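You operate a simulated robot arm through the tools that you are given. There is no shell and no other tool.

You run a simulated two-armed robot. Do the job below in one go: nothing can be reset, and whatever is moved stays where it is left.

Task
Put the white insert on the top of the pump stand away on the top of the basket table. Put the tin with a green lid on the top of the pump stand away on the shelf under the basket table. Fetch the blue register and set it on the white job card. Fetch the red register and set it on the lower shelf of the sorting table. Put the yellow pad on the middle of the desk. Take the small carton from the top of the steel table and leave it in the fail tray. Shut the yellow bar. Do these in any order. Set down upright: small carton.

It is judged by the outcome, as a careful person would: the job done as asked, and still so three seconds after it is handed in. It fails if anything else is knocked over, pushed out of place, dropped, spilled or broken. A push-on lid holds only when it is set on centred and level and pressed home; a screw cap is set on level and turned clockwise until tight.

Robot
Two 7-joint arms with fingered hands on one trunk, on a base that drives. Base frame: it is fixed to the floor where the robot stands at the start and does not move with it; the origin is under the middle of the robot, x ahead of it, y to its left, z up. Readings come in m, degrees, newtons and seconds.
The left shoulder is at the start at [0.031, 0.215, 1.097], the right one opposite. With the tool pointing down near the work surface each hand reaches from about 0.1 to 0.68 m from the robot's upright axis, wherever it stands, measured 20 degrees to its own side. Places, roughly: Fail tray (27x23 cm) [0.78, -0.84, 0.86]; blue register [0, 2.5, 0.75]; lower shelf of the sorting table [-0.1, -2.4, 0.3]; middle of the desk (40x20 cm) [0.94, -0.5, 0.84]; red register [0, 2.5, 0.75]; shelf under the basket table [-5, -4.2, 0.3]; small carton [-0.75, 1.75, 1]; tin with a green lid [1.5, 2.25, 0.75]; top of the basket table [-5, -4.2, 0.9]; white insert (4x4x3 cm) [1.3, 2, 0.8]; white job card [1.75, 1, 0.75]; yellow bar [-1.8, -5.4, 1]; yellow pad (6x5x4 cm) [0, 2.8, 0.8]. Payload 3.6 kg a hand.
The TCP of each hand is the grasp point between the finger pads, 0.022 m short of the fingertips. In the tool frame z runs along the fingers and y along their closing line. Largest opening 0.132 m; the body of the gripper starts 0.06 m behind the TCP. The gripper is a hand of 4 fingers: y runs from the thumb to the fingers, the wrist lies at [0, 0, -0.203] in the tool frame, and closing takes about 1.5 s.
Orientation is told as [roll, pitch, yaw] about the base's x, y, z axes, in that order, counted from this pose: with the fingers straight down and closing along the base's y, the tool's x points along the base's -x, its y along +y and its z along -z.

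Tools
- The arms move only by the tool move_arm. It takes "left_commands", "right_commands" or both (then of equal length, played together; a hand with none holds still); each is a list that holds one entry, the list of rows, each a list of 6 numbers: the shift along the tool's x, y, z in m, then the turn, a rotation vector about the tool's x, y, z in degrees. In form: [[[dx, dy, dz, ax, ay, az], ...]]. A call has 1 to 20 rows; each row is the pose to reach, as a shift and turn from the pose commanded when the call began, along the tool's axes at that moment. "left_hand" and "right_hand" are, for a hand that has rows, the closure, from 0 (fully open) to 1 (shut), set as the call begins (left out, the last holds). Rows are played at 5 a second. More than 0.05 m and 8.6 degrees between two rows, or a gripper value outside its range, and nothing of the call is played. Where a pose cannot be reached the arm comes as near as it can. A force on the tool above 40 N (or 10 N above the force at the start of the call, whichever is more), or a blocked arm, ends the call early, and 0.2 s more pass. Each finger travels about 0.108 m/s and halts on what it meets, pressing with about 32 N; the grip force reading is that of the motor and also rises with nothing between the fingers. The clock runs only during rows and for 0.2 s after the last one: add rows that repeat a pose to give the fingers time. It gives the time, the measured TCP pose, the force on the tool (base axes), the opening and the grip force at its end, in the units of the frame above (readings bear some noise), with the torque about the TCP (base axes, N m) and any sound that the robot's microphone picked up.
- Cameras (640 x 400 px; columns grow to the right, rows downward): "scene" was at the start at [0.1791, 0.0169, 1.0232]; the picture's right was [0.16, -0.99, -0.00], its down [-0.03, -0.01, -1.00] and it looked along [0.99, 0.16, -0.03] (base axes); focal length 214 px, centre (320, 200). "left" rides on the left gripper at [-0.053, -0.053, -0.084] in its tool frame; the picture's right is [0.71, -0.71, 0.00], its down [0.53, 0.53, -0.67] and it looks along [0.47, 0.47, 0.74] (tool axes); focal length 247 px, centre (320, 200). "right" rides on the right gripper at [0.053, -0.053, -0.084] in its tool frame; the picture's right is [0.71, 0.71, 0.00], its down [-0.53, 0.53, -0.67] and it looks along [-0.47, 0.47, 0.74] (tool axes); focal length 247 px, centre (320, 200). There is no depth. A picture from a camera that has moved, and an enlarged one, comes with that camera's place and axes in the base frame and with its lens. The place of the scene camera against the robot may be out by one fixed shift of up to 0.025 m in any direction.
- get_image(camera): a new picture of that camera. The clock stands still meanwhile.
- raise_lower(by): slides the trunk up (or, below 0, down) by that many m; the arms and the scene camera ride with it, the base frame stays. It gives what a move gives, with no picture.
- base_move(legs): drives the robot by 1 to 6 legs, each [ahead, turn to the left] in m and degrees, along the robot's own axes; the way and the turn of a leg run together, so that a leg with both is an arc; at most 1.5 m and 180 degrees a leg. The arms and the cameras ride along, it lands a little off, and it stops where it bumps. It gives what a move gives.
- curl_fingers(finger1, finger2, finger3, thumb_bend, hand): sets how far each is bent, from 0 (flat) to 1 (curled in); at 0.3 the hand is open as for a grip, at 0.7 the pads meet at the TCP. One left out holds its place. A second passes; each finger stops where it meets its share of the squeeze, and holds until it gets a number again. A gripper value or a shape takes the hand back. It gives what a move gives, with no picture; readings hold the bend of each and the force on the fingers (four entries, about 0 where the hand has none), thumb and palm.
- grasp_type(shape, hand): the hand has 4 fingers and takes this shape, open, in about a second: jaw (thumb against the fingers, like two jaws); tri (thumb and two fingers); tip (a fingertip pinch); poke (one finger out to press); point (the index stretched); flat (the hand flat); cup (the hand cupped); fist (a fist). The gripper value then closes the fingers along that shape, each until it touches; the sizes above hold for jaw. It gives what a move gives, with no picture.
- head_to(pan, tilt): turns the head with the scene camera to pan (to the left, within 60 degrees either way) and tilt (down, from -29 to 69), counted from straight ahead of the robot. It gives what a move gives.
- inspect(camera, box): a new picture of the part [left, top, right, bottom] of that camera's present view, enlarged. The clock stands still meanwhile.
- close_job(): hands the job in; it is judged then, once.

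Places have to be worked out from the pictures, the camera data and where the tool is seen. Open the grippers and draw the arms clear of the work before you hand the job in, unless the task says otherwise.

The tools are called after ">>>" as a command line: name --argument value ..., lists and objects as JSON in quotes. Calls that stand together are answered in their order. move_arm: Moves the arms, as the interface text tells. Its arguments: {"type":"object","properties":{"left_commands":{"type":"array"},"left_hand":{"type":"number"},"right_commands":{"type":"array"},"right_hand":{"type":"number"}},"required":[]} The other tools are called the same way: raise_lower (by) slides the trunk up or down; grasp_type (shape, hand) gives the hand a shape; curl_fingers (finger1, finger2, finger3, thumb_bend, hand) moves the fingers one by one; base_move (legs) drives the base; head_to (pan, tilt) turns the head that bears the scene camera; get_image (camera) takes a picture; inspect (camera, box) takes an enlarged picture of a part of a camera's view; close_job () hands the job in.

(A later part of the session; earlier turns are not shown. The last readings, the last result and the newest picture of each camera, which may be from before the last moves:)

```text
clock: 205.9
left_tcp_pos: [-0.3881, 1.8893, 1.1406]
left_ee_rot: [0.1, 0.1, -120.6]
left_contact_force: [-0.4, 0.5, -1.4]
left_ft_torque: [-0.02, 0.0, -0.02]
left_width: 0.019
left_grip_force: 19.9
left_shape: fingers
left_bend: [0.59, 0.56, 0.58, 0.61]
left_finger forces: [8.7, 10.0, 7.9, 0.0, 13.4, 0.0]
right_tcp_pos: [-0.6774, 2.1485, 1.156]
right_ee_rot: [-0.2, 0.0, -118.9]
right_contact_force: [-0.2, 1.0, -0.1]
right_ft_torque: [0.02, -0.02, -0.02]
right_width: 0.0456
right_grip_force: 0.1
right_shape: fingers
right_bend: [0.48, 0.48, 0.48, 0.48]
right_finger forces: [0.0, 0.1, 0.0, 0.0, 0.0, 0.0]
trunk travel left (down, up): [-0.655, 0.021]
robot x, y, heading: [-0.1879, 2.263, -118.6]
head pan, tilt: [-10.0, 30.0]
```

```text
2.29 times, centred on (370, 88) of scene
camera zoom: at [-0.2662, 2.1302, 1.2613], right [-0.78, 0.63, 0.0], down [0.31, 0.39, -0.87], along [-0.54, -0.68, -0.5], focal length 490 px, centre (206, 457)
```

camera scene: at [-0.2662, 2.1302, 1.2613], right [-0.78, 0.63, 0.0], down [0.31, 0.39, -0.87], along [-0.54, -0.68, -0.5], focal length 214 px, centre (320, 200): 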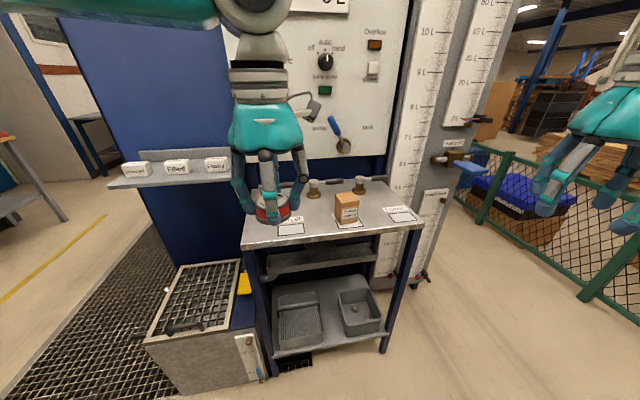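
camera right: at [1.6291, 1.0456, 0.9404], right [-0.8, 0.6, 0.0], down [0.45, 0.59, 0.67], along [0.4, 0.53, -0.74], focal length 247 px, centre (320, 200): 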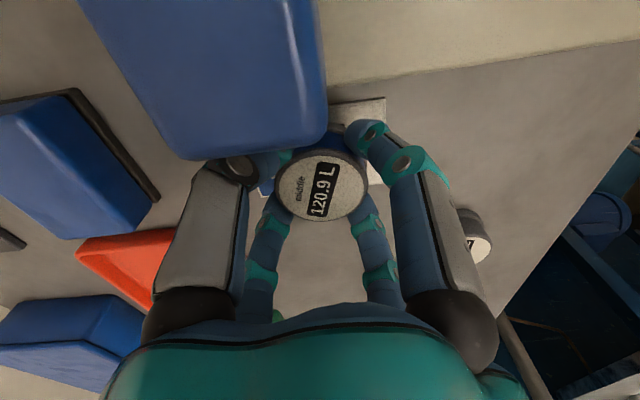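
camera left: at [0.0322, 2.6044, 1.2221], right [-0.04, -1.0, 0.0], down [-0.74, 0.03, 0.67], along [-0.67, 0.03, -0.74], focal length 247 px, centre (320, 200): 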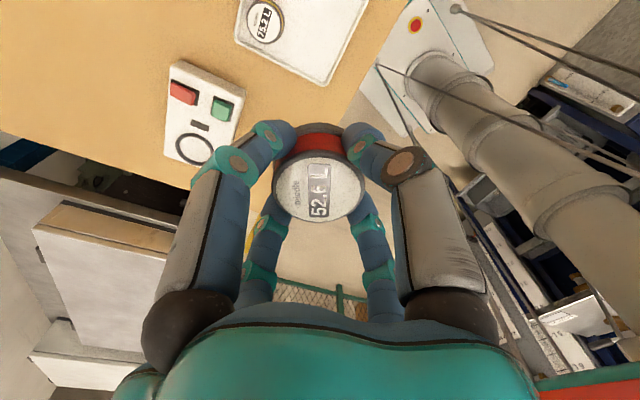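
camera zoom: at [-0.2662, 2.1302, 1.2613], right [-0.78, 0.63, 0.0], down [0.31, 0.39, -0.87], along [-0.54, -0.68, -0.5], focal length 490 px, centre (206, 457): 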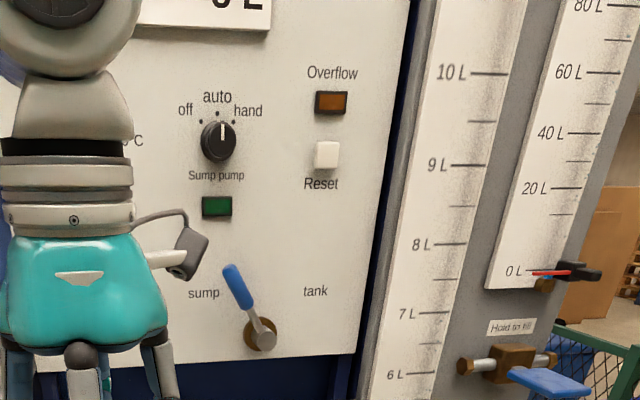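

The carton ("O-rings middle") stands on the table's middle mark, with a control panel behind that I must not touch. I'll shift the left hand to the left, then drive forward 0.27 m.

>>> move_arm --left_commands '[[[0.0055, 0.0365, 0, 0, 0, 0], [0.011, 0.073, 0, 0, 0, 0], [0.0165, 0.109, 0, 0, 0, 0], [0.022, 0.146, 0, 0, 0, 0], [0.0275, 0.182, 0, 0, 0, 0], [0.0329, 0.2187, 0, 0, 0, 0], [0.0329, 0.2187, 0, 0, 0, 0]]]'

>>> base_move --legs '[[0.25, 0]]'

>>> get_image --camera "scene"

>>> get_image --camera "right"

```text
clock: 207.5
left_tcp_pos: [-0.1838, 1.805, 1.1412]
left_ee_rot: [0.2, 0.1, -120.7]
left_contact_force: [0.5, -0.3, -1.2]
left_ft_torque: [-0.01, 0.0, 0.02]
left_width: 0.0187
left_grip_force: 19.5
left_shape: fingers
left_bend: [0.59, 0.56, 0.58, 0.61]
left_finger forces: [8.6, 10.1, 7.6, 0.0, 13.2, 0.0]
right_tcp_pos: [-0.6789, 2.1486, 1.155]
right_ee_rot: [0.0, 0.2, -119.0]
right_contact_force: [-0.4, 0.4, 0.0]
right_ft_torque: [0.02, 0.0, -0.01]
right_width: 0.0459
right_grip_force: 0.2
right_shape: fingers
right_bend: [0.48, 0.48, 0.48, 0.48]
right_finger forces: [0.0, 0.0, 0.1, 0.0, 0.0, 0.0]
trunk travel left (down, up): [-0.655, 0.021]
robot x, y, heading: [-0.1837, 2.2642, -118.6]
head pan, tilt: [-10.0, 30.0]
```

```text
clock: 209.3
left_tcp_pos: [-0.3062, 1.5813, 1.1402]
left_ee_rot: [0.0, 0.1, -120.8]
left_contact_force: [-0.7, -0.8, -1.1]
left_ft_torque: [0.01, 0.03, 0.02]
left_width: 0.0189
left_grip_force: 19.5
left_shape: fingers
left_bend: [0.59, 0.56, 0.58, 0.61]
left_finger forces: [8.6, 10.2, 7.7, 0.0, 13.2, 0.1]
right_tcp_pos: [-0.7995, 1.9284, 1.1562]
right_ee_rot: [-0.2, 0.2, -119.2]
right_contact_force: [0.2, -1.0, 0.3]
right_ft_torque: [0.0, -0.03, 0.03]
right_width: 0.0457
right_grip_force: 0.0
right_shape: fingers
right_bend: [0.48, 0.48, 0.48, 0.48]
right_finger forces: [0.0, 0.1, 0.0, 0.1, 0.0, 0.1]
trunk travel left (down, up): [-0.655, 0.021]
robot x, y, heading: [-0.3071, 2.0431, -119.2]
head pan, tilt: [-10.0, 30.0]
```

```text
taken
camera scene: at [-0.388, 1.907, 1.2611], right [-0.78, 0.63, 0.0], down [0.32, 0.39, -0.87], along [-0.54, -0.67, -0.5], focal length 214 px, centre (320, 200)
```

scene: 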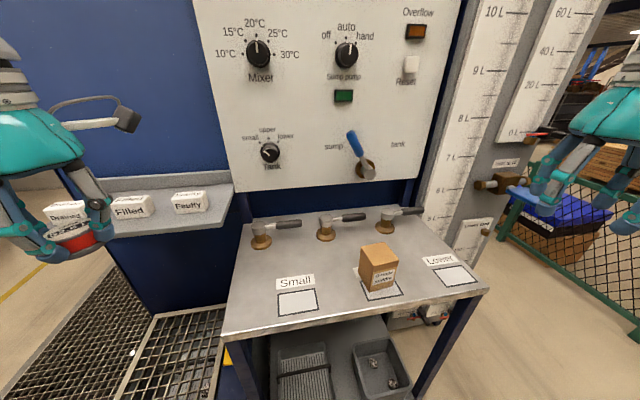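

```text
taken
camera right: at [-0.8197, 2.0012, 1.2399], right [0.96, 0.27, 0.0], down [0.2, -0.72, 0.67], along [0.18, -0.64, -0.75], focal length 247 px, centre (320, 200)
```

right: 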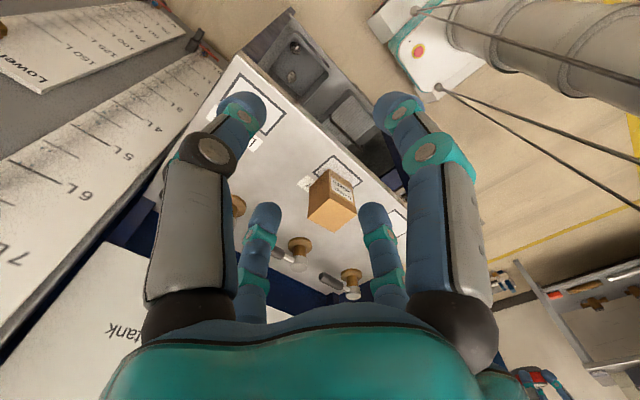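

Both cameras now see the carton clearly. I'll enlarge the right-hand and scene views to fix its place and size.

>>> inspect --camera "right" --box '[270, 140, 398, 220]'

>>> inspect --camera "scene" --box '[310, 205, 470, 305]'

```text
5.00 times, centred on (334, 180) of right
camera zoom: at [-0.8197, 2.0012, 1.2399], right [0.96, 0.27, 0.0], down [0.2, -0.72, 0.67], along [0.18, -0.64, -0.75], focal length 1235 px, centre (250, 300)
```

zoom: 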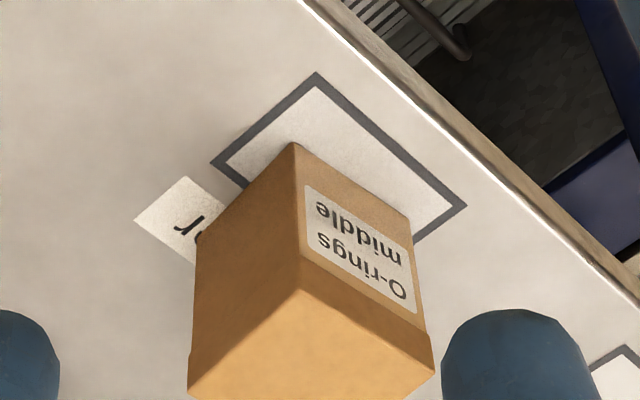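

```text
4.00 times, centred on (390, 255) of scene
camera zoom: at [-0.388, 1.907, 1.2611], right [-0.78, 0.63, 0.0], down [0.32, 0.39, -0.87], along [-0.54, -0.67, -0.5], focal length 858 px, centre (40, -20)
```

zoom: 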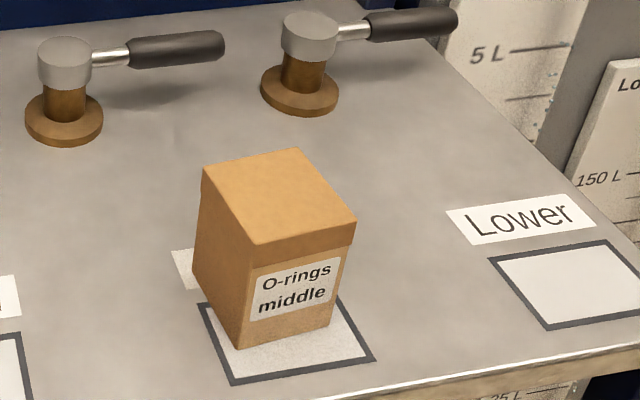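

The carton is about 6×6×9 cm, centred near (-0.714, 1.708), top at z≈0.93. I'll open the right hand and move above it.

>>> curl_fingers --hand "right" --finger1 0.38 --finger2 0.38 --finger3 0.38 --thumb_bend 0.38

>>> move_arm --right_commands '[[[-0.025, 0.03, 0.01, 0, 0, 0], [-0.05, 0.06, 0.03, 0, 0, -0.5], [-0.075, 0.09, 0.05, 0, 0, -0.8], [-0.1, 0.12, 0.075, 0, 0, -1.1], [-0.125, 0.15, 0.1, 0, 0, -1.4], [-0.1509, 0.1817, 0.126, 0, 0, -1.7], [-0.1509, 0.1817, 0.126, 0, 0, -1.7]]]'

>>> get_image --camera "right"

>>> get_image --camera "scene"

```text
clock: 210.3
left_tcp_pos: [-0.3053, 1.5827, 1.141]
left_ee_rot: [0.0, 0.1, -120.7]
left_contact_force: [0.1, 0.5, -0.1]
left_ft_torque: [0.01, 0.01, 0.01]
left_width: 0.019
left_grip_force: 19.8
left_shape: fingers
left_bend: [0.59, 0.56, 0.58, 0.61]
left_finger forces: [8.6, 10.1, 7.8, 0.0, 13.1, 0.0]
right_tcp_pos: [-0.7982, 1.9284, 1.1556]
right_ee_rot: [-0.2, 0.1, -119.1]
right_contact_force: [-0.4, 0.5, 0.4]
right_ft_torque: [0.02, -0.02, 0.03]
right_width: 0.0689
right_grip_force: 0.1
right_shape: fingers
right_bend: [0.38, 0.38, 0.38, 0.38]
right_finger forces: [0.0, 0.0, 0.1, 0.0, 0.0, 0.0]
trunk travel left (down, up): [-0.655, 0.021]
robot x, y, heading: [-0.3073, 2.0434, -119.2]
head pan, tilt: [-10.0, 30.0]
```

```text
clock: 211.9
left_tcp_pos: [-0.3051, 1.5845, 1.1422]
left_ee_rot: [0.1, 0.1, -120.8]
left_contact_force: [0.4, 0.2, -0.7]
left_ft_torque: [0.0, 0.03, -0.03]
left_width: 0.0187
left_grip_force: 19.5
left_shape: fingers
left_bend: [0.59, 0.56, 0.58, 0.61]
left_finger forces: [8.5, 10.2, 7.8, 0.0, 13.0, 0.0]
right_tcp_pos: [-0.7173, 1.7051, 1.0297]
right_ee_rot: [-0.2, 0.1, -117.3]
right_contact_force: [0.4, -0.4, 0.4]
right_ft_torque: [-0.01, 0.03, -0.02]
right_width: 0.0693
right_grip_force: 0.1
right_shape: fingers
right_bend: [0.38, 0.38, 0.38, 0.38]
right_finger forces: [0.0, 0.0, 0.0, 0.0, 0.0, 0.0]
trunk travel left (down, up): [-0.655, 0.021]
robot x, y, heading: [-0.3031, 2.0436, -118.9]
head pan, tilt: [-10.0, 30.0]
```

```text
taken
camera right: at [-0.7382, 1.7776, 1.1144], right [0.95, 0.3, 0.0], down [0.23, -0.71, 0.67], along [0.2, -0.64, -0.75], focal length 247 px, centre (320, 200)
```

right: 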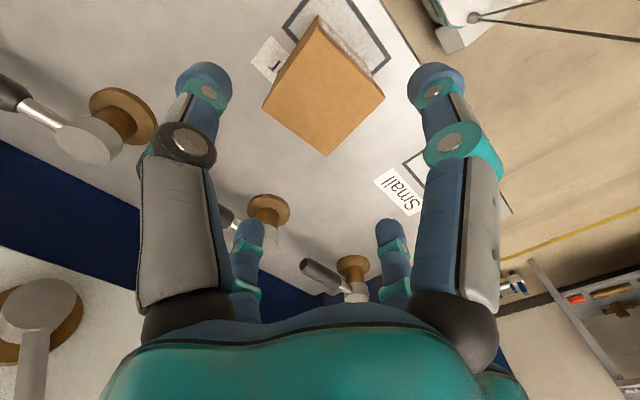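

```text
taken
camera scene: at [-0.3879, 1.9087, 1.2613], right [-0.78, 0.63, 0.0], down [0.32, 0.39, -0.87], along [-0.54, -0.67, -0.5], focal length 214 px, centre (320, 200)
```

scene: 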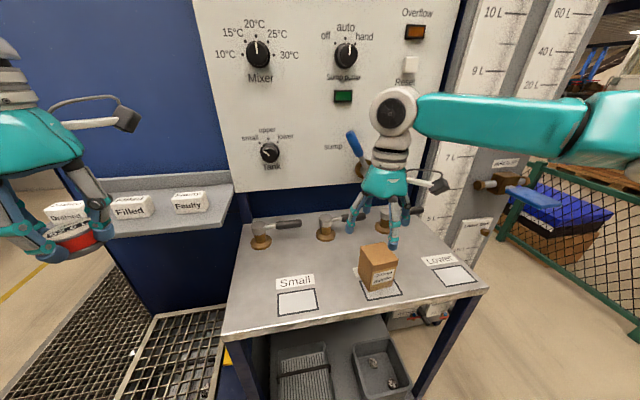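

Refined: the carton's centre is (-0.719, 1.720), top at ≈0.945, aligned with the hand. I'll correct 1.5 cm and descend to z≈0.905.

>>> move_arm --right_commands '[[[0.0127, -0.0081, 0.01, 0, 0, 0], [0.0127, -0.0081, 0.04, 0, 0, 0], [0.0127, -0.0081, 0.07, 0, 0, 0], [0.0127, -0.0081, 0.095, 0, 0, 0], [0.0127, -0.0081, 0.112, 0, 0, 0], [0.0127, -0.0081, 0.124, 0, 0, 0], [0.0127, -0.0081, 0.124, 0, 0, 0]]]'

>>> get_image --camera "right"

>>> get_image --camera "scene"

```text
clock: 213.5
left_tcp_pos: [-0.3061, 1.5825, 1.1409]
left_ee_rot: [0.0, 0.1, -120.7]
left_contact_force: [-0.2, -0.3, -1.0]
left_ft_torque: [0.02, 0.01, 0.0]
left_width: 0.0189
left_grip_force: 19.6
left_shape: fingers
left_bend: [0.59, 0.56, 0.58, 0.61]
left_finger forces: [8.6, 10.2, 7.7, 0.0, 13.1, 0.0]
right_tcp_pos: [-0.7148, 1.7242, 0.9062]
right_ee_rot: [-0.2, 0.1, -117.4]
right_contact_force: [-0.8, -0.1, -1.2]
right_ft_torque: [0.01, -0.02, 0.01]
right_width: 0.0694
right_grip_force: 0.0
right_shape: fingers
right_bend: [0.38, 0.38, 0.38, 0.38]
right_finger forces: [0.0, 0.0, 0.1, 0.1, 0.1, 0.0]
trunk travel left (down, up): [-0.655, 0.021]
robot x, y, heading: [-0.3057, 2.047, -119.2]
head pan, tilt: [-10.0, 30.0]
```

```text
taken
camera right: at [-0.7365, 1.7967, 0.9908], right [0.95, 0.3, 0.0], down [0.23, -0.71, 0.67], along [0.2, -0.63, -0.75], focal length 247 px, centre (320, 200)
```

right: 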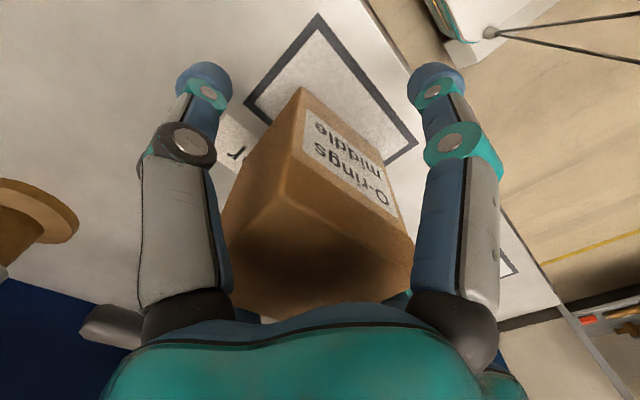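

```text
taken
camera scene: at [-0.3875, 1.9076, 1.2612], right [-0.78, 0.63, 0.0], down [0.31, 0.39, -0.87], along [-0.54, -0.67, -0.5], focal length 214 px, centre (320, 200)
```

scene: 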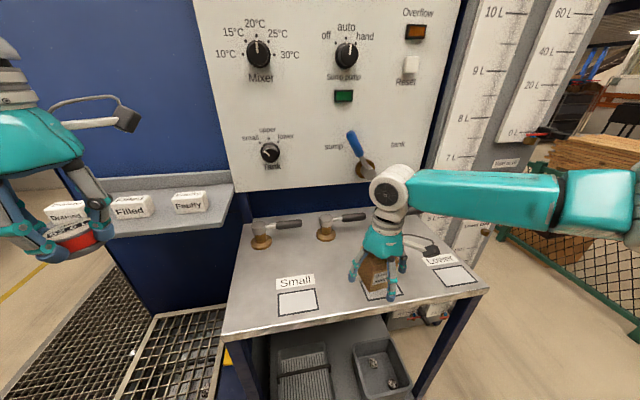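

The carton is between the four fingers. I'll close them and check the hold.

>>> curl_fingers --hand "right" --finger1 0.7 --finger2 0.7 --finger3 0.7 --thumb_bend 0.7

>>> get_image --camera "right"

```text
clock: 214.5
left_tcp_pos: [-0.3056, 1.5831, 1.1406]
left_ee_rot: [0.0, 0.1, -120.8]
left_contact_force: [0.1, 0.0, -0.1]
left_ft_torque: [0.02, 0.01, 0.01]
left_width: 0.0189
left_grip_force: 19.8
left_shape: fingers
left_bend: [0.59, 0.56, 0.58, 0.61]
left_finger forces: [8.6, 10.2, 7.7, 0.1, 13.1, 0.1]
right_tcp_pos: [-0.7152, 1.724, 0.906]
right_ee_rot: [-0.2, 0.1, -117.3]
right_contact_force: [-0.6, 0.3, -0.2]
right_ft_torque: [0.02, 0.03, 0.01]
right_width: 0.0313
right_grip_force: 21.0
right_shape: fingers
right_bend: [0.54, 0.53, 0.53, 0.56]
right_finger forces: [8.3, 9.2, 8.9, 0.0, 14.9, 0.0]
trunk travel left (down, up): [-0.655, 0.021]
robot x, y, heading: [-0.3057, 2.0398, -119.2]
head pan, tilt: [-10.0, 30.0]
```

```text
taken
camera right: at [-0.7365, 1.7968, 0.991], right [0.95, 0.3, 0.0], down [0.23, -0.71, 0.67], along [0.2, -0.63, -0.75], focal length 247 px, centre (320, 200)
```

right: 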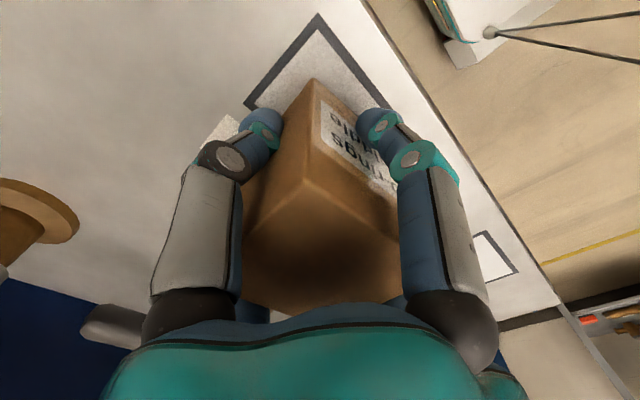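

All four fingers hold the carton evenly. I'll lift it straight up about 22 cm and draw it back towards the robot.

>>> move_arm --right_commands '[[[0, 0, -0.02, 0, 0, 0], [0, 0, -0.05, 0, 0, 0], [0, 0, -0.09, 0, 0, 0], [0, 0, -0.13, 0, 0, 0], [0, 0, -0.17, 0, 0, 0], [0, 0, -0.21, 0, 0, 0], [0.02, -0.01, -0.24, 0, 0, 0], [0.05, -0.03, -0.25, 0, 0, 0], [0.08, -0.05, -0.25, 0, 0, 0], [0.1, -0.07, -0.25, 0, 0, 0]]]'

>>> get_image --camera "right"

>>> get_image --camera "scene"

```text
clock: 216.7
left_tcp_pos: [-0.3066, 1.584, 1.1409]
left_ee_rot: [0.1, 0.1, -120.8]
left_contact_force: [0.2, -0.3, -1.4]
left_ft_torque: [-0.04, 0.0, 0.0]
left_width: 0.0187
left_grip_force: 19.2
left_shape: fingers
left_bend: [0.59, 0.56, 0.58, 0.61]
left_finger forces: [8.6, 10.2, 7.7, 0.1, 13.1, 0.1]
right_tcp_pos: [-0.7326, 1.8434, 1.1563]
right_ee_rot: [-0.1, 0.1, -117.4]
right_contact_force: [0.4, 0.1, -1.7]
right_ft_torque: [0.01, 0.05, -0.01]
right_width: 0.0312
right_grip_force: 20.8
right_shape: fingers
right_bend: [0.55, 0.53, 0.53, 0.56]
right_finger forces: [8.1, 9.3, 9.0, 0.0, 14.5, 0.0]
trunk travel left (down, up): [-0.655, 0.021]
robot x, y, heading: [-0.3041, 2.0431, -118.9]
head pan, tilt: [-10.0, 30.0]
```

```text
taken
camera right: at [-0.7551, 1.9171, 1.2407], right [0.95, 0.3, 0.0], down [0.23, -0.71, 0.67], along [0.2, -0.64, -0.75], focal length 247 px, centre (320, 200)
```

right: 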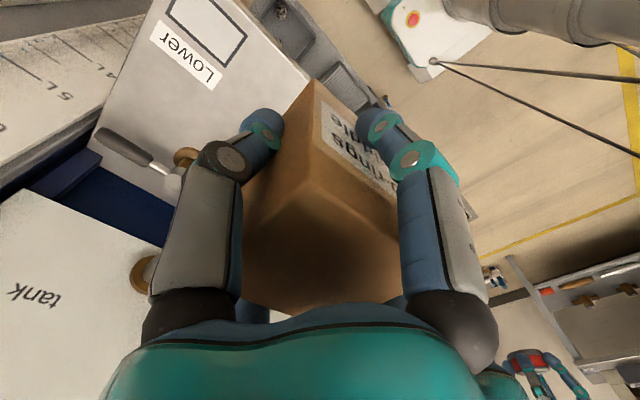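

```text
taken
camera scene: at [-0.3878, 1.9085, 1.2613], right [-0.78, 0.63, 0.0], down [0.31, 0.39, -0.87], along [-0.54, -0.67, -0.5], focal length 214 px, centre (320, 200)
```

scene: 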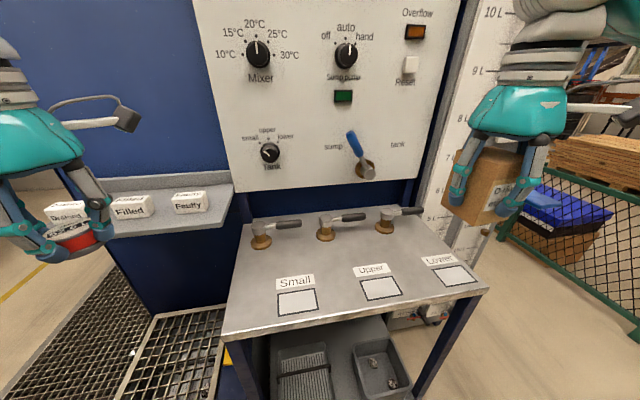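

Carton secured, table otherwise untouched. I'll back off and turn left in steps to leave the aisle.

>>> base_move --legs '[[-0.2, 0]]'

>>> base_move --legs '[[0, 41]]'

>>> base_move --legs '[[0, 40]]'

>>> head_to --pan 0 --tilt 25

>>> get_image --camera "scene"

```text
clock: 218.3
left_tcp_pos: [-0.2099, 1.7559, 1.1412]
left_ee_rot: [0.1, 0.0, -120.6]
left_contact_force: [0.4, -0.1, -0.7]
left_ft_torque: [-0.04, 0.0, -0.01]
left_width: 0.0189
left_grip_force: 20.2
left_shape: fingers
left_bend: [0.59, 0.56, 0.58, 0.61]
left_finger forces: [8.5, 10.2, 7.8, 0.0, 12.9, 0.1]
right_tcp_pos: [-0.6378, 2.0147, 1.1553]
right_ee_rot: [-0.1, 0.1, -117.3]
right_contact_force: [0.6, -0.3, -1.0]
right_ft_torque: [0.0, 0.02, -0.01]
right_width: 0.0311
right_grip_force: 20.1
right_shape: fingers
right_bend: [0.55, 0.53, 0.53, 0.56]
right_finger forces: [8.1, 9.3, 9.0, 0.0, 14.5, 0.0]
trunk travel left (down, up): [-0.655, 0.021]
robot x, y, heading: [-0.2118, 2.2144, -118.8]
head pan, tilt: [-10.0, 30.0]
```

```text
clock: 220.7
left_tcp_pos: [0.0895, 1.8669, 1.1409]
left_ee_rot: [0.0, 0.1, -79.9]
left_contact_force: [0.0, -0.1, -1.0]
left_ft_torque: [0.0, 0.03, 0.01]
left_width: 0.019
left_grip_force: 19.9
left_shape: fingers
left_bend: [0.59, 0.56, 0.58, 0.61]
left_finger forces: [8.8, 10.5, 7.6, 0.0, 12.8, 0.1]
right_tcp_pos: [-0.4027, 1.7849, 1.1574]
right_ee_rot: [-0.1, 0.2, -76.4]
right_contact_force: [-0.5, 0.5, -1.2]
right_ft_torque: [0.02, 0.0, 0.04]
right_width: 0.0309
right_grip_force: 20.2
right_shape: fingers
right_bend: [0.55, 0.53, 0.53, 0.56]
right_finger forces: [7.9, 9.3, 8.9, 0.1, 14.4, 0.0]
trunk travel left (down, up): [-0.655, 0.021]
robot x, y, heading: [-0.244, 2.2099, -78.3]
head pan, tilt: [-10.0, 30.0]
```

```text
clock: 223.0
left_tcp_pos: [0.2354, 2.1569, 1.1416]
left_ee_rot: [0.1, 0.1, -39.9]
left_contact_force: [-0.5, -0.6, -0.7]
left_ft_torque: [0.0, -0.03, 0.03]
left_width: 0.0192
left_grip_force: 20.0
left_shape: fingers
left_bend: [0.59, 0.56, 0.58, 0.61]
left_finger forces: [8.5, 10.6, 7.4, 0.0, 12.8, 0.1]
right_tcp_pos: [-0.089, 1.7764, 1.1572]
right_ee_rot: [-0.2, 0.1, -36.6]
right_contact_force: [0.7, -0.3, -0.7]
right_ft_torque: [-0.04, 0.0, -0.03]
right_width: 0.0306
right_grip_force: 20.4
right_shape: fingers
right_bend: [0.55, 0.53, 0.53, 0.56]
right_finger forces: [7.9, 8.9, 8.9, 0.0, 14.7, 0.1]
trunk travel left (down, up): [-0.655, 0.021]
robot x, y, heading: [-0.2584, 2.1792, -38.1]
head pan, tilt: [-10.0, 30.0]
```

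```text
clock: 223.7
left_tcp_pos: [0.2367, 2.1584, 1.1414]
left_ee_rot: [0.0, 0.2, -40.0]
left_contact_force: [-0.3, 0.2, -0.4]
left_ft_torque: [0.0, 0.0, 0.01]
left_width: 0.0187
left_grip_force: 20.0
left_shape: fingers
left_bend: [0.59, 0.56, 0.58, 0.61]
left_finger forces: [8.4, 10.4, 7.5, 0.0, 12.9, 0.0]
right_tcp_pos: [-0.0882, 1.7784, 1.158]
right_ee_rot: [-0.2, 0.1, -36.6]
right_contact_force: [-0.2, -0.5, -1.7]
right_ft_torque: [0.03, -0.02, 0.03]
right_width: 0.031
right_grip_force: 20.4
right_shape: fingers
right_bend: [0.55, 0.53, 0.53, 0.56]
right_finger forces: [8.1, 9.1, 9.0, 0.1, 15.1, 0.0]
trunk travel left (down, up): [-0.655, 0.021]
robot x, y, heading: [-0.2583, 2.1824, -38.5]
head pan, tilt: [0.0, 25.0]
```

```text
taken
camera scene: at [-0.1132, 2.079, 1.2691], right [-0.62, -0.78, 0.0], down [-0.33, 0.26, -0.91], along [0.71, -0.56, -0.42], focal length 214 px, centre (320, 200)
```

scene: 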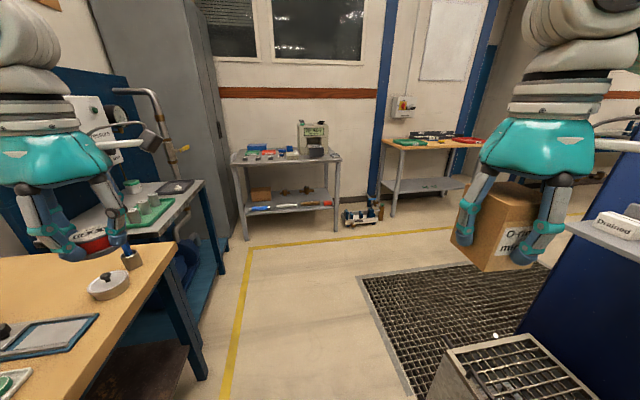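

The path along the aisle is clear. I'll drive to the corridor and turn right in steps toward the desk.

>>> base_move --legs '[[0, 1.8], [1.34, 0]]'

>>> base_move --legs '[[0, -33]]'

>>> base_move --legs '[[0, -33]]'

```text
clock: 230.7
left_tcp_pos: [1.2954, 1.3948, 1.1417]
left_ee_rot: [0.0, 0.2, -37.4]
left_contact_force: [-0.2, 0.6, -0.6]
left_ft_torque: [-0.02, 0.0, -0.03]
left_width: 0.0186
left_grip_force: 19.9
left_shape: fingers
left_bend: [0.59, 0.56, 0.58, 0.61]
left_finger forces: [8.4, 10.5, 7.6, 0.0, 12.9, 0.0]
right_tcp_pos: [0.9886, 1.0007, 1.1564]
right_ee_rot: [-0.1, 0.0, -34.1]
right_contact_force: [0.2, -0.5, -1.3]
right_ft_torque: [-0.02, 0.04, 0.01]
right_width: 0.0303
right_grip_force: 20.7
right_shape: fingers
right_bend: [0.55, 0.53, 0.53, 0.56]
right_finger forces: [8.2, 9.4, 9.0, 0.0, 14.9, 0.0]
trunk travel left (down, up): [-0.655, 0.021]
robot x, y, heading: [0.8015, 1.4007, -36.2]
head pan, tilt: [0.0, 25.0]
```

```text
clock: 232.7
left_tcp_pos: [1.2133, 1.1278, 1.1427]
left_ee_rot: [-0.1, 0.3, -70.5]
left_contact_force: [0.3, -0.2, -0.4]
left_ft_torque: [0.04, 0.02, 0.04]
left_width: 0.0185
left_grip_force: 19.4
left_shape: fingers
left_bend: [0.59, 0.56, 0.58, 0.61]
left_finger forces: [8.7, 10.6, 7.5, 0.0, 12.7, 0.0]
right_tcp_pos: [0.7413, 0.966, 1.1574]
right_ee_rot: [-0.1, 0.1, -67.2]
right_contact_force: [-0.4, 0.5, -1.7]
right_ft_torque: [0.02, -0.01, 0.0]
right_width: 0.0305
right_grip_force: 20.1
right_shape: fingers
right_bend: [0.55, 0.53, 0.53, 0.56]
right_finger forces: [7.8, 9.3, 8.9, 0.0, 14.5, 0.0]
trunk travel left (down, up): [-0.655, 0.021]
robot x, y, heading: [0.8283, 1.4075, -69.0]
head pan, tilt: [0.0, 25.0]
```

```text
clock: 234.7
left_tcp_pos: [0.9977, 0.958, 1.1431]
left_ee_rot: [0.1, 0.2, -103.3]
left_contact_force: [0.0, -0.3, -0.6]
left_ft_torque: [0.04, 0.0, 0.01]
left_width: 0.0185
left_grip_force: 19.4
left_shape: fingers
left_bend: [0.59, 0.56, 0.58, 0.61]
left_finger forces: [8.9, 10.5, 7.3, 0.1, 12.9, 0.0]
right_tcp_pos: [0.5124, 1.0784, 1.1588]
right_ee_rot: [-0.1, 0.1, -100.0]
right_contact_force: [0.0, 0.6, -1.0]
right_ft_torque: [-0.01, 0.01, 0.0]
right_width: 0.0303
right_grip_force: 19.9
right_shape: fingers
right_bend: [0.55, 0.53, 0.53, 0.56]
right_finger forces: [7.8, 9.1, 8.9, 0.0, 14.7, 0.0]
trunk travel left (down, up): [-0.655, 0.021]
robot x, y, heading: [0.8506, 1.399, -102.0]
head pan, tilt: [0.0, 25.0]
```

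Now driving down the corridor to the desk with both items.

>>> base_move --legs '[[0, 1.3], [1.2, 0], [0.68, 0]]'

>>> base_move --legs '[[0, 36]]'

>>> base_move --legs '[[0, 36]]'

>>> head_to --pan -10 --tilt 45

>>> get_image --camera "scene"

>>> get_image --camera "right"

```text
clock: 244.6
left_tcp_pos: [0.6162, -0.9025, 1.1433]
left_ee_rot: [0.0, 0.2, -103.5]
left_contact_force: [0.2, -0.1, -1.1]
left_ft_torque: [0.01, 0.0, 0.01]
left_width: 0.0186
left_grip_force: 19.9
left_shape: fingers
left_bend: [0.59, 0.56, 0.58, 0.61]
left_finger forces: [8.7, 10.6, 7.3, 0.0, 12.8, 0.1]
right_tcp_pos: [0.1309, -0.7832, 1.1592]
right_ee_rot: [-0.2, 0.1, -100.1]
right_contact_force: [0.3, -0.1, -1.3]
right_ft_torque: [0.01, 0.01, 0.02]
right_width: 0.03
right_grip_force: 21.0
right_shape: fingers
right_bend: [0.55, 0.53, 0.53, 0.56]
right_finger forces: [7.8, 9.2, 8.8, 0.0, 15.1, 0.0]
trunk travel left (down, up): [-0.655, 0.021]
robot x, y, heading: [0.4663, -0.4604, -101.9]
head pan, tilt: [0.0, 25.0]
```

```text
clock: 246.7
left_tcp_pos: [0.8478, -0.732, 1.1432]
left_ee_rot: [0.0, 0.2, -67.3]
left_contact_force: [-0.4, 0.0, -1.2]
left_ft_torque: [0.01, 0.0, 0.01]
left_width: 0.0182
left_grip_force: 19.8
left_shape: fingers
left_bend: [0.59, 0.56, 0.58, 0.61]
left_finger forces: [8.9, 10.8, 7.3, 0.0, 12.5, 0.1]
right_tcp_pos: [0.3857, -0.9205, 1.1585]
right_ee_rot: [-0.2, 0.1, -63.9]
right_contact_force: [1.1, -0.4, -1.1]
right_ft_torque: [0.01, 0.0, 0.0]
right_width: 0.0298
right_grip_force: 20.4
right_shape: fingers
right_bend: [0.55, 0.53, 0.53, 0.56]
right_finger forces: [7.8, 9.2, 8.8, 0.1, 14.8, 0.0]
trunk travel left (down, up): [-0.655, 0.021]
robot x, y, heading: [0.4465, -0.4751, -65.9]
head pan, tilt: [0.0, 25.0]
```

```text
clock: 248.8
left_tcp_pos: [0.9255, -0.4507, 1.143]
left_ee_rot: [0.0, 0.3, -31.8]
left_contact_force: [0.6, -0.5, -1.3]
left_ft_torque: [0.0, 0.03, -0.01]
left_width: 0.0182
left_grip_force: 19.1
left_shape: fingers
left_bend: [0.59, 0.56, 0.58, 0.61]
left_finger forces: [8.9, 10.8, 7.2, 0.0, 12.3, 0.0]
right_tcp_pos: [0.6549, -0.8728, 1.1603]
right_ee_rot: [-0.1, 0.1, -28.4]
right_contact_force: [-0.4, 0.4, -1.3]
right_ft_torque: [0.01, -0.02, -0.02]
right_width: 0.03
right_grip_force: 20.4
right_shape: fingers
right_bend: [0.55, 0.53, 0.53, 0.56]
right_finger forces: [7.7, 9.2, 8.7, 0.0, 14.4, 0.0]
trunk travel left (down, up): [-0.655, 0.021]
robot x, y, heading: [0.4279, -0.4985, -30.7]
head pan, tilt: [0.0, 25.0]
```

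```text
clock: 249.7
left_tcp_pos: [0.9225, -0.4505, 1.1452]
left_ee_rot: [0.0, 0.2, -31.8]
left_contact_force: [-0.1, 0.8, -0.1]
left_ft_torque: [0.0, -0.03, 0.01]
left_width: 0.0183
left_grip_force: 19.7
left_shape: fingers
left_bend: [0.59, 0.56, 0.59, 0.61]
left_finger forces: [8.8, 10.8, 7.3, 0.0, 12.6, 0.0]
right_tcp_pos: [0.654, -0.8721, 1.1598]
right_ee_rot: [-0.1, 0.2, -28.4]
right_contact_force: [-0.5, 0.9, -2.0]
right_ft_torque: [0.04, -0.02, -0.01]
right_width: 0.0296
right_grip_force: 20.5
right_shape: fingers
right_bend: [0.55, 0.53, 0.53, 0.56]
right_finger forces: [8.0, 9.3, 8.9, 0.1, 14.6, 0.0]
trunk travel left (down, up): [-0.655, 0.021]
robot x, y, heading: [0.4273, -0.4992, -30.7]
head pan, tilt: [-10.0, 45.0]
```

```text
taken
camera scene: at [0.568, -0.5907, 1.2387], right [-0.65, -0.76, 0.0], down [-0.53, 0.46, -0.71], along [0.54, -0.46, -0.71], focal length 214 px, centre (320, 200)
```

scene: 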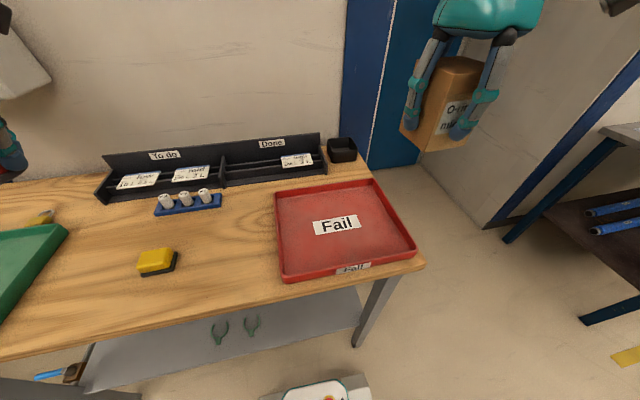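

```text
taken
camera right: at [0.5833, -0.8931, 1.2448], right [-0.29, 0.96, 0.0], down [0.71, 0.21, 0.67], along [0.64, 0.19, -0.75], focal length 247 px, centre (320, 200)
```

right: 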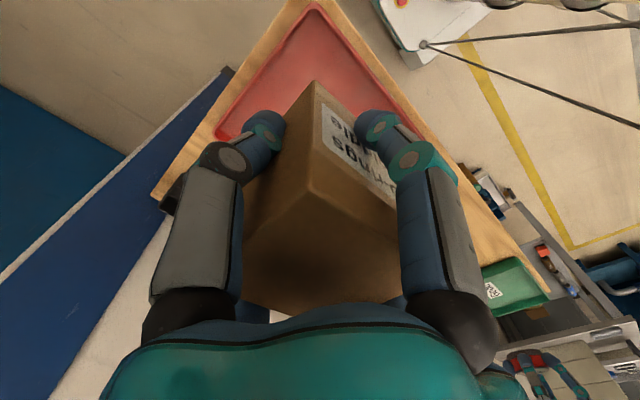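

The red Fail tray is centred near (0.77, -0.83). I'll bring the carton above it to z 1.0 keeping it upright.

>>> move_arm --right_commands '[[[-0.016, 0.018, 0.0, 0, 0, 0], [-0.033, 0.037, 0.01, 0, 0, 0], [-0.049, 0.055, 0.03, 0, 0, 0], [-0.066, 0.074, 0.06, 0, 0, 0], [-0.082, 0.0921, 0.1, 0, 0, 0], [-0.082, 0.0921, 0.14, 0, 0, 0], [-0.082, 0.0921, 0.16, 0, 0, 0], [-0.082, 0.0921, 0.16, 0, 0, 0]]]'

>>> get_image --camera "right"

>>> get_image --camera "scene"

```text
clock: 251.5
left_tcp_pos: [0.9231, -0.4501, 1.1439]
left_ee_rot: [0.0, 0.2, -31.7]
left_contact_force: [0.7, -0.5, -0.9]
left_ft_torque: [0.06, 0.0, 0.01]
left_width: 0.0184
left_grip_force: 19.6
left_shape: fingers
left_bend: [0.59, 0.56, 0.59, 0.61]
left_finger forces: [9.0, 10.7, 7.2, 0.0, 12.6, 0.0]
right_tcp_pos: [0.7715, -0.8292, 0.9981]
right_ee_rot: [-0.2, 0.1, -28.4]
right_contact_force: [-0.4, 0.0, -0.8]
right_ft_torque: [0.0, -0.01, -0.02]
right_width: 0.0296
right_grip_force: 20.3
right_shape: fingers
right_bend: [0.55, 0.53, 0.53, 0.56]
right_finger forces: [7.9, 9.5, 8.8, 0.1, 14.4, 0.0]
trunk travel left (down, up): [-0.655, 0.021]
robot x, y, heading: [0.4291, -0.4999, -30.8]
head pan, tilt: [-10.0, 45.0]
```

```text
taken
camera right: at [0.7002, -0.8502, 1.084], right [-0.29, 0.96, 0.0], down [0.71, 0.21, 0.67], along [0.64, 0.19, -0.75], focal length 247 px, centre (320, 200)
```

right: 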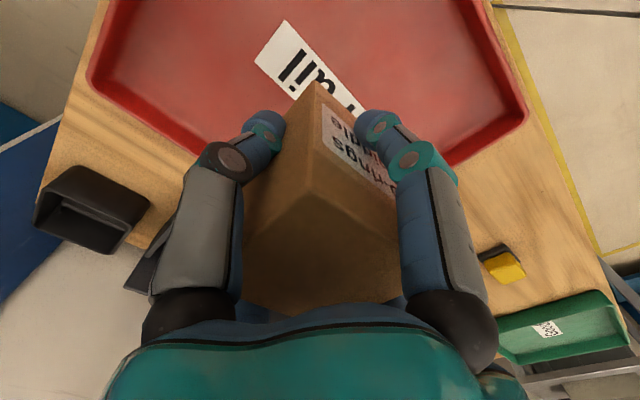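

```text
taken
camera scene: at [0.5689, -0.5902, 1.2386], right [-0.65, -0.76, 0.0], down [-0.54, 0.46, -0.71], along [0.53, -0.46, -0.71], focal length 214 px, centre (320, 200)
```

scene: 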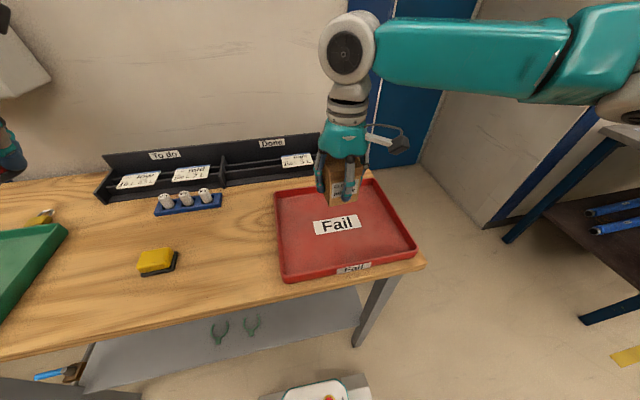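

The carton is over the tray centre. Lowering it to just above the tray floor.

>>> move_arm --right_commands '[[[0, 0, 0.03, 0, 0, 0], [0, 0, 0.06, 0, 0, 0], [0, 0, 0.085, 0, 0, 0], [0, 0, 0.097, 0, 0, 0], [0, 0, 0.1, 0, 0, 0], [0, 0, 0.1, 0, 0, 0]]]'

>>> move_arm --right_commands '[[[0, 0, 0.002, 0, 0, 0], [0, 0, 0.004, 0, 0, 0], [0, 0, 0.005, 0, 0, 0]]]'

```text
clock: 252.9
left_tcp_pos: [0.922, -0.4492, 1.1448]
left_ee_rot: [0.0, 0.2, -31.8]
left_contact_force: [-0.2, -0.1, -2.2]
left_ft_torque: [0.01, 0.01, 0.0]
left_width: 0.018
left_grip_force: 19.7
left_shape: fingers
left_bend: [0.59, 0.56, 0.59, 0.61]
left_finger forces: [9.0, 10.8, 7.3, 0.1, 12.6, 0.1]
right_tcp_pos: [0.7713, -0.8305, 0.9004]
right_ee_rot: [-0.2, -0.1, -28.4]
right_contact_force: [-1.2, -2.1, 12.8]
right_ft_torque: [-0.04, 0.05, -0.01]
right_width: 0.0295
right_grip_force: 21.8
right_shape: fingers
right_bend: [0.55, 0.53, 0.53, 0.56]
right_finger forces: [8.6, 9.5, 9.3, 0.0, 15.8, 0.0]
trunk travel left (down, up): [-0.655, 0.021]
robot x, y, heading: [0.4295, -0.4993, -30.9]
head pan, tilt: [-10.0, 45.0]
```

```text
clock: 253.7
left_tcp_pos: [0.9211, -0.4484, 1.1452]
left_ee_rot: [-0.1, -0.1, -31.9]
left_contact_force: [0.1, 0.5, -0.8]
left_ft_torque: [-0.03, -0.02, 0.05]
left_width: 0.0181
left_grip_force: 19.3
left_shape: fingers
left_bend: [0.59, 0.56, 0.59, 0.61]
left_finger forces: [9.0, 10.7, 7.2, 0.1, 12.6, 0.0]
right_tcp_pos: [0.7705, -0.8305, 0.8985]
right_ee_rot: [-0.1, -0.3, -28.5]
right_contact_force: [-4.0, -4.9, 37.0]
right_ft_torque: [-0.17, 0.11, 0.04]
right_width: 0.0299
right_grip_force: 24.6
right_shape: fingers
right_bend: [0.55, 0.53, 0.53, 0.56]
right_finger forces: [10.6, 10.7, 10.6, 0.0, 18.0, 0.1]
trunk travel left (down, up): [-0.655, 0.021]
robot x, y, heading: [0.4316, -0.499, -30.9]
head pan, tilt: [-10.0, 45.0]
```

The carton is down with too much press (37 N). I'll ease up and then open the fingers.

>>> move_arm --right_commands '[[[0, 0, -0.003, 0, 0, 0], [0, 0, -0.005, 0, 0, 0], [0, 0, -0.005, 0, 0, 0]]]'

>>> curl_fingers --hand "right" --finger1 0.4 --finger2 0.4 --finger3 0.4 --thumb_bend 0.4

>>> move_arm --right_commands '[[[0, 0, -0.01, 0, 0, 0], [0, 0, -0.03, 0, 0, 0], [0, 0, -0.06, 0, 0, 0], [0, 0, -0.1, 0, 0, 0], [0, 0, -0.14, 0, 0, 0], [0, 0, -0.18, 0, 0, 0], [0, 0, -0.22, 0, 0, 0], [0, 0, -0.25, 0, 0, 0]]]'

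>>> get_image --camera "scene"

```text
clock: 254.5
left_tcp_pos: [0.9218, -0.448, 1.144]
left_ee_rot: [0.0, 0.0, -31.8]
left_contact_force: [-0.3, 0.2, -0.3]
left_ft_torque: [0.01, -0.02, 0.0]
left_width: 0.0183
left_grip_force: 19.9
left_shape: fingers
left_bend: [0.59, 0.56, 0.59, 0.61]
left_finger forces: [9.1, 10.7, 7.1, 0.0, 12.7, 0.1]
right_tcp_pos: [0.7696, -0.831, 0.9002]
right_ee_rot: [-0.2, 0.0, -28.4]
right_contact_force: [1.7, -4.4, 16.7]
right_ft_torque: [-0.15, -0.09, 0.0]
right_width: 0.0293
right_grip_force: 22.7
right_shape: fingers
right_bend: [0.55, 0.53, 0.52, 0.56]
right_finger forces: [8.7, 10.4, 10.6, 0.0, 16.1, 0.1]
trunk travel left (down, up): [-0.655, 0.021]
robot x, y, heading: [0.4274, -0.5005, -30.6]
head pan, tilt: [-10.0, 45.0]
```

```text
clock: 255.5
left_tcp_pos: [0.9229, -0.4498, 1.1441]
left_ee_rot: [-0.1, 0.4, -31.7]
left_contact_force: [0.6, -0.2, -1.3]
left_ft_torque: [0.06, 0.02, -0.03]
left_width: 0.0184
left_grip_force: 19.7
left_shape: fingers
left_bend: [0.59, 0.56, 0.59, 0.61]
left_finger forces: [9.0, 10.7, 7.2, 0.0, 12.7, 0.0]
right_tcp_pos: [0.7718, -0.8297, 0.8993]
right_ee_rot: [-0.2, 0.2, -28.3]
right_contact_force: [-0.6, -0.3, -0.1]
right_ft_torque: [0.04, -0.01, 0.02]
right_width: 0.0642
right_grip_force: 0.0
right_shape: fingers
right_bend: [0.4, 0.4, 0.4, 0.4]
right_finger forces: [0.0, 0.0, 0.1, 0.0, 0.0, 0.0]
trunk travel left (down, up): [-0.655, 0.021]
robot x, y, heading: [0.4307, -0.4986, -30.9]
head pan, tilt: [-10.0, 45.0]
```

```text
clock: 257.3
left_tcp_pos: [0.9229, -0.4483, 1.1444]
left_ee_rot: [0.0, 0.2, -31.7]
left_contact_force: [-0.3, 0.7, -0.7]
left_ft_torque: [0.02, 0.0, 0.02]
left_width: 0.0181
left_grip_force: 19.3
left_shape: fingers
left_bend: [0.59, 0.56, 0.59, 0.61]
left_finger forces: [9.0, 10.6, 7.2, 0.1, 12.6, 0.0]
right_tcp_pos: [0.7727, -0.8294, 1.1506]
right_ee_rot: [-0.1, 0.1, -28.5]
right_contact_force: [-0.7, 0.9, 0.6]
right_ft_torque: [-0.01, 0.03, 0.01]
right_width: 0.0643
right_grip_force: 0.1
right_shape: fingers
right_bend: [0.4, 0.4, 0.4, 0.4]
right_finger forces: [0.0, 0.1, 0.0, 0.1, 0.1, 0.0]
trunk travel left (down, up): [-0.655, 0.021]
robot x, y, heading: [0.4295, -0.5015, -31.0]
head pan, tilt: [-10.0, 45.0]
```

```text
taken
camera scene: at [0.569, -0.5897, 1.2386], right [-0.65, -0.76, 0.0], down [-0.54, 0.46, -0.71], along [0.53, -0.46, -0.71], focal length 214 px, centre (320, 200)
```

scene: 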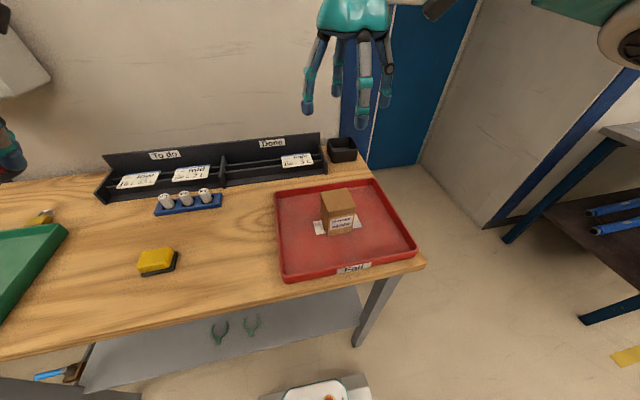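

The carton stands upright in the Fail tray. Next the red register goes to the sorting table's lower shelf; I'll turn right in steps and drive down the corridor.

>>> base_move --legs '[[0, -33]]'

>>> base_move --legs '[[0, -33]]'

>>> base_move --legs '[[0, -30]]'

>>> head_to --pan 15 --tilt 20

>>> get_image --camera "scene"

```text
clock: 259.3
left_tcp_pos: [0.8711, -0.7233, 1.1441]
left_ee_rot: [0.0, 0.2, -64.5]
left_contact_force: [0.7, -0.7, -1.3]
left_ft_torque: [-0.02, 0.02, -0.01]
left_width: 0.0184
left_grip_force: 19.6
left_shape: fingers
left_bend: [0.59, 0.56, 0.59, 0.62]
left_finger forces: [9.2, 10.8, 7.1, 0.0, 12.2, 0.1]
right_tcp_pos: [0.5384, -0.9622, 1.1502]
right_ee_rot: [-0.2, 0.0, -61.2]
right_contact_force: [0.2, -0.9, 0.4]
right_ft_torque: [-0.01, 0.03, 0.0]
right_width: 0.0642
right_grip_force: 0.1
right_shape: fingers
right_bend: [0.4, 0.4, 0.4, 0.4]
right_finger forces: [0.0, 0.0, 0.1, 0.1, 0.0, 0.0]
trunk travel left (down, up): [-0.655, 0.021]
robot x, y, heading: [0.4527, -0.4864, -63.7]
head pan, tilt: [-10.0, 45.0]
```

```text
clock: 261.3
left_tcp_pos: [0.6729, -0.917, 1.1452]
left_ee_rot: [0.0, 0.2, -97.7]
left_contact_force: [-0.6, 0.2, -0.6]
left_ft_torque: [-0.02, 0.0, -0.01]
left_width: 0.018
left_grip_force: 20.0
left_shape: fingers
left_bend: [0.59, 0.56, 0.59, 0.62]
left_finger forces: [9.4, 10.6, 7.0, 0.0, 12.1, 0.0]
right_tcp_pos: [0.2644, -0.9337, 1.1504]
right_ee_rot: [0.0, 0.0, -94.4]
right_contact_force: [0.7, 0.1, -0.3]
right_ft_torque: [0.01, 0.01, 0.01]
right_width: 0.0648
right_grip_force: 0.0
right_shape: fingers
right_bend: [0.4, 0.4, 0.4, 0.4]
right_finger forces: [0.1, 0.1, 0.1, 0.0, 0.1, 0.0]
trunk travel left (down, up): [-0.655, 0.021]
robot x, y, heading: [0.4787, -0.4961, -96.7]
head pan, tilt: [-10.0, 45.0]
```

```text
clock: 263.2
left_tcp_pos: [0.4383, -0.9544, 1.1445]
left_ee_rot: [-0.1, 0.2, -127.5]
left_contact_force: [0.1, 0.0, -0.7]
left_ft_torque: [0.01, 0.01, 0.0]
left_width: 0.0181
left_grip_force: 19.1
left_shape: fingers
left_bend: [0.59, 0.56, 0.59, 0.62]
left_finger forces: [9.4, 10.6, 7.0, 0.1, 12.2, 0.0]
right_tcp_pos: [0.0748, -0.7661, 1.1519]
right_ee_rot: [-0.3, 0.1, -124.2]
right_contact_force: [0.1, -0.4, -0.1]
right_ft_torque: [0.07, 0.0, -0.02]
right_width: 0.0645
right_grip_force: 0.0
right_shape: fingers
right_bend: [0.4, 0.4, 0.4, 0.4]
right_finger forces: [0.1, 0.0, 0.0, 0.0, 0.0, 0.0]
trunk travel left (down, up): [-0.655, 0.021]
robot x, y, heading: [0.5027, -0.507, -126.0]
head pan, tilt: [-10.0, 45.0]
```

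```text
clock: 264.1
left_tcp_pos: [0.4409, -0.9542, 1.1447]
left_ee_rot: [0.0, 0.3, -127.5]
left_contact_force: [-0.1, 0.0, -0.5]
left_ft_torque: [0.01, 0.02, 0.01]
left_width: 0.0176
left_grip_force: 19.7
left_shape: fingers
left_bend: [0.59, 0.56, 0.59, 0.62]
left_finger forces: [9.4, 10.6, 6.9, 0.1, 12.4, 0.0]
right_tcp_pos: [0.0767, -0.7674, 1.1526]
right_ee_rot: [-0.2, 0.1, -124.0]
right_contact_force: [0.4, -0.6, -0.4]
right_ft_torque: [0.02, 0.01, -0.02]
right_width: 0.0645
right_grip_force: 0.1
right_shape: fingers
right_bend: [0.4, 0.4, 0.4, 0.4]
right_finger forces: [0.0, 0.1, 0.1, 0.0, 0.0, 0.1]
trunk travel left (down, up): [-0.655, 0.021]
robot x, y, heading: [0.5016, -0.5082, -125.9]
head pan, tilt: [15.0, 20.0]
```

```text
taken
camera scene: at [0.435, -0.6523, 1.2772], right [-0.93, 0.36, 0.0], down [0.12, 0.32, -0.94], along [-0.34, -0.88, -0.34], focal length 214 px, centre (320, 200)
```

scene: 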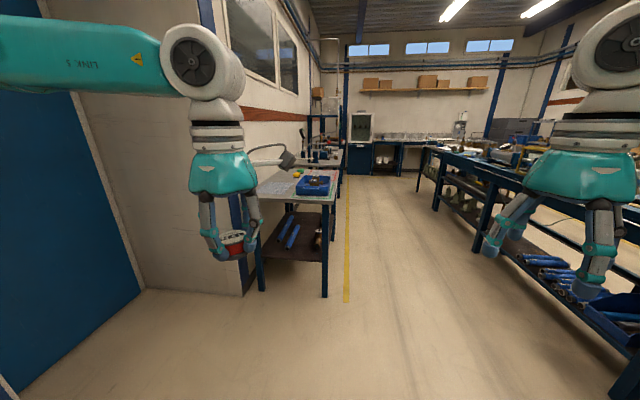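

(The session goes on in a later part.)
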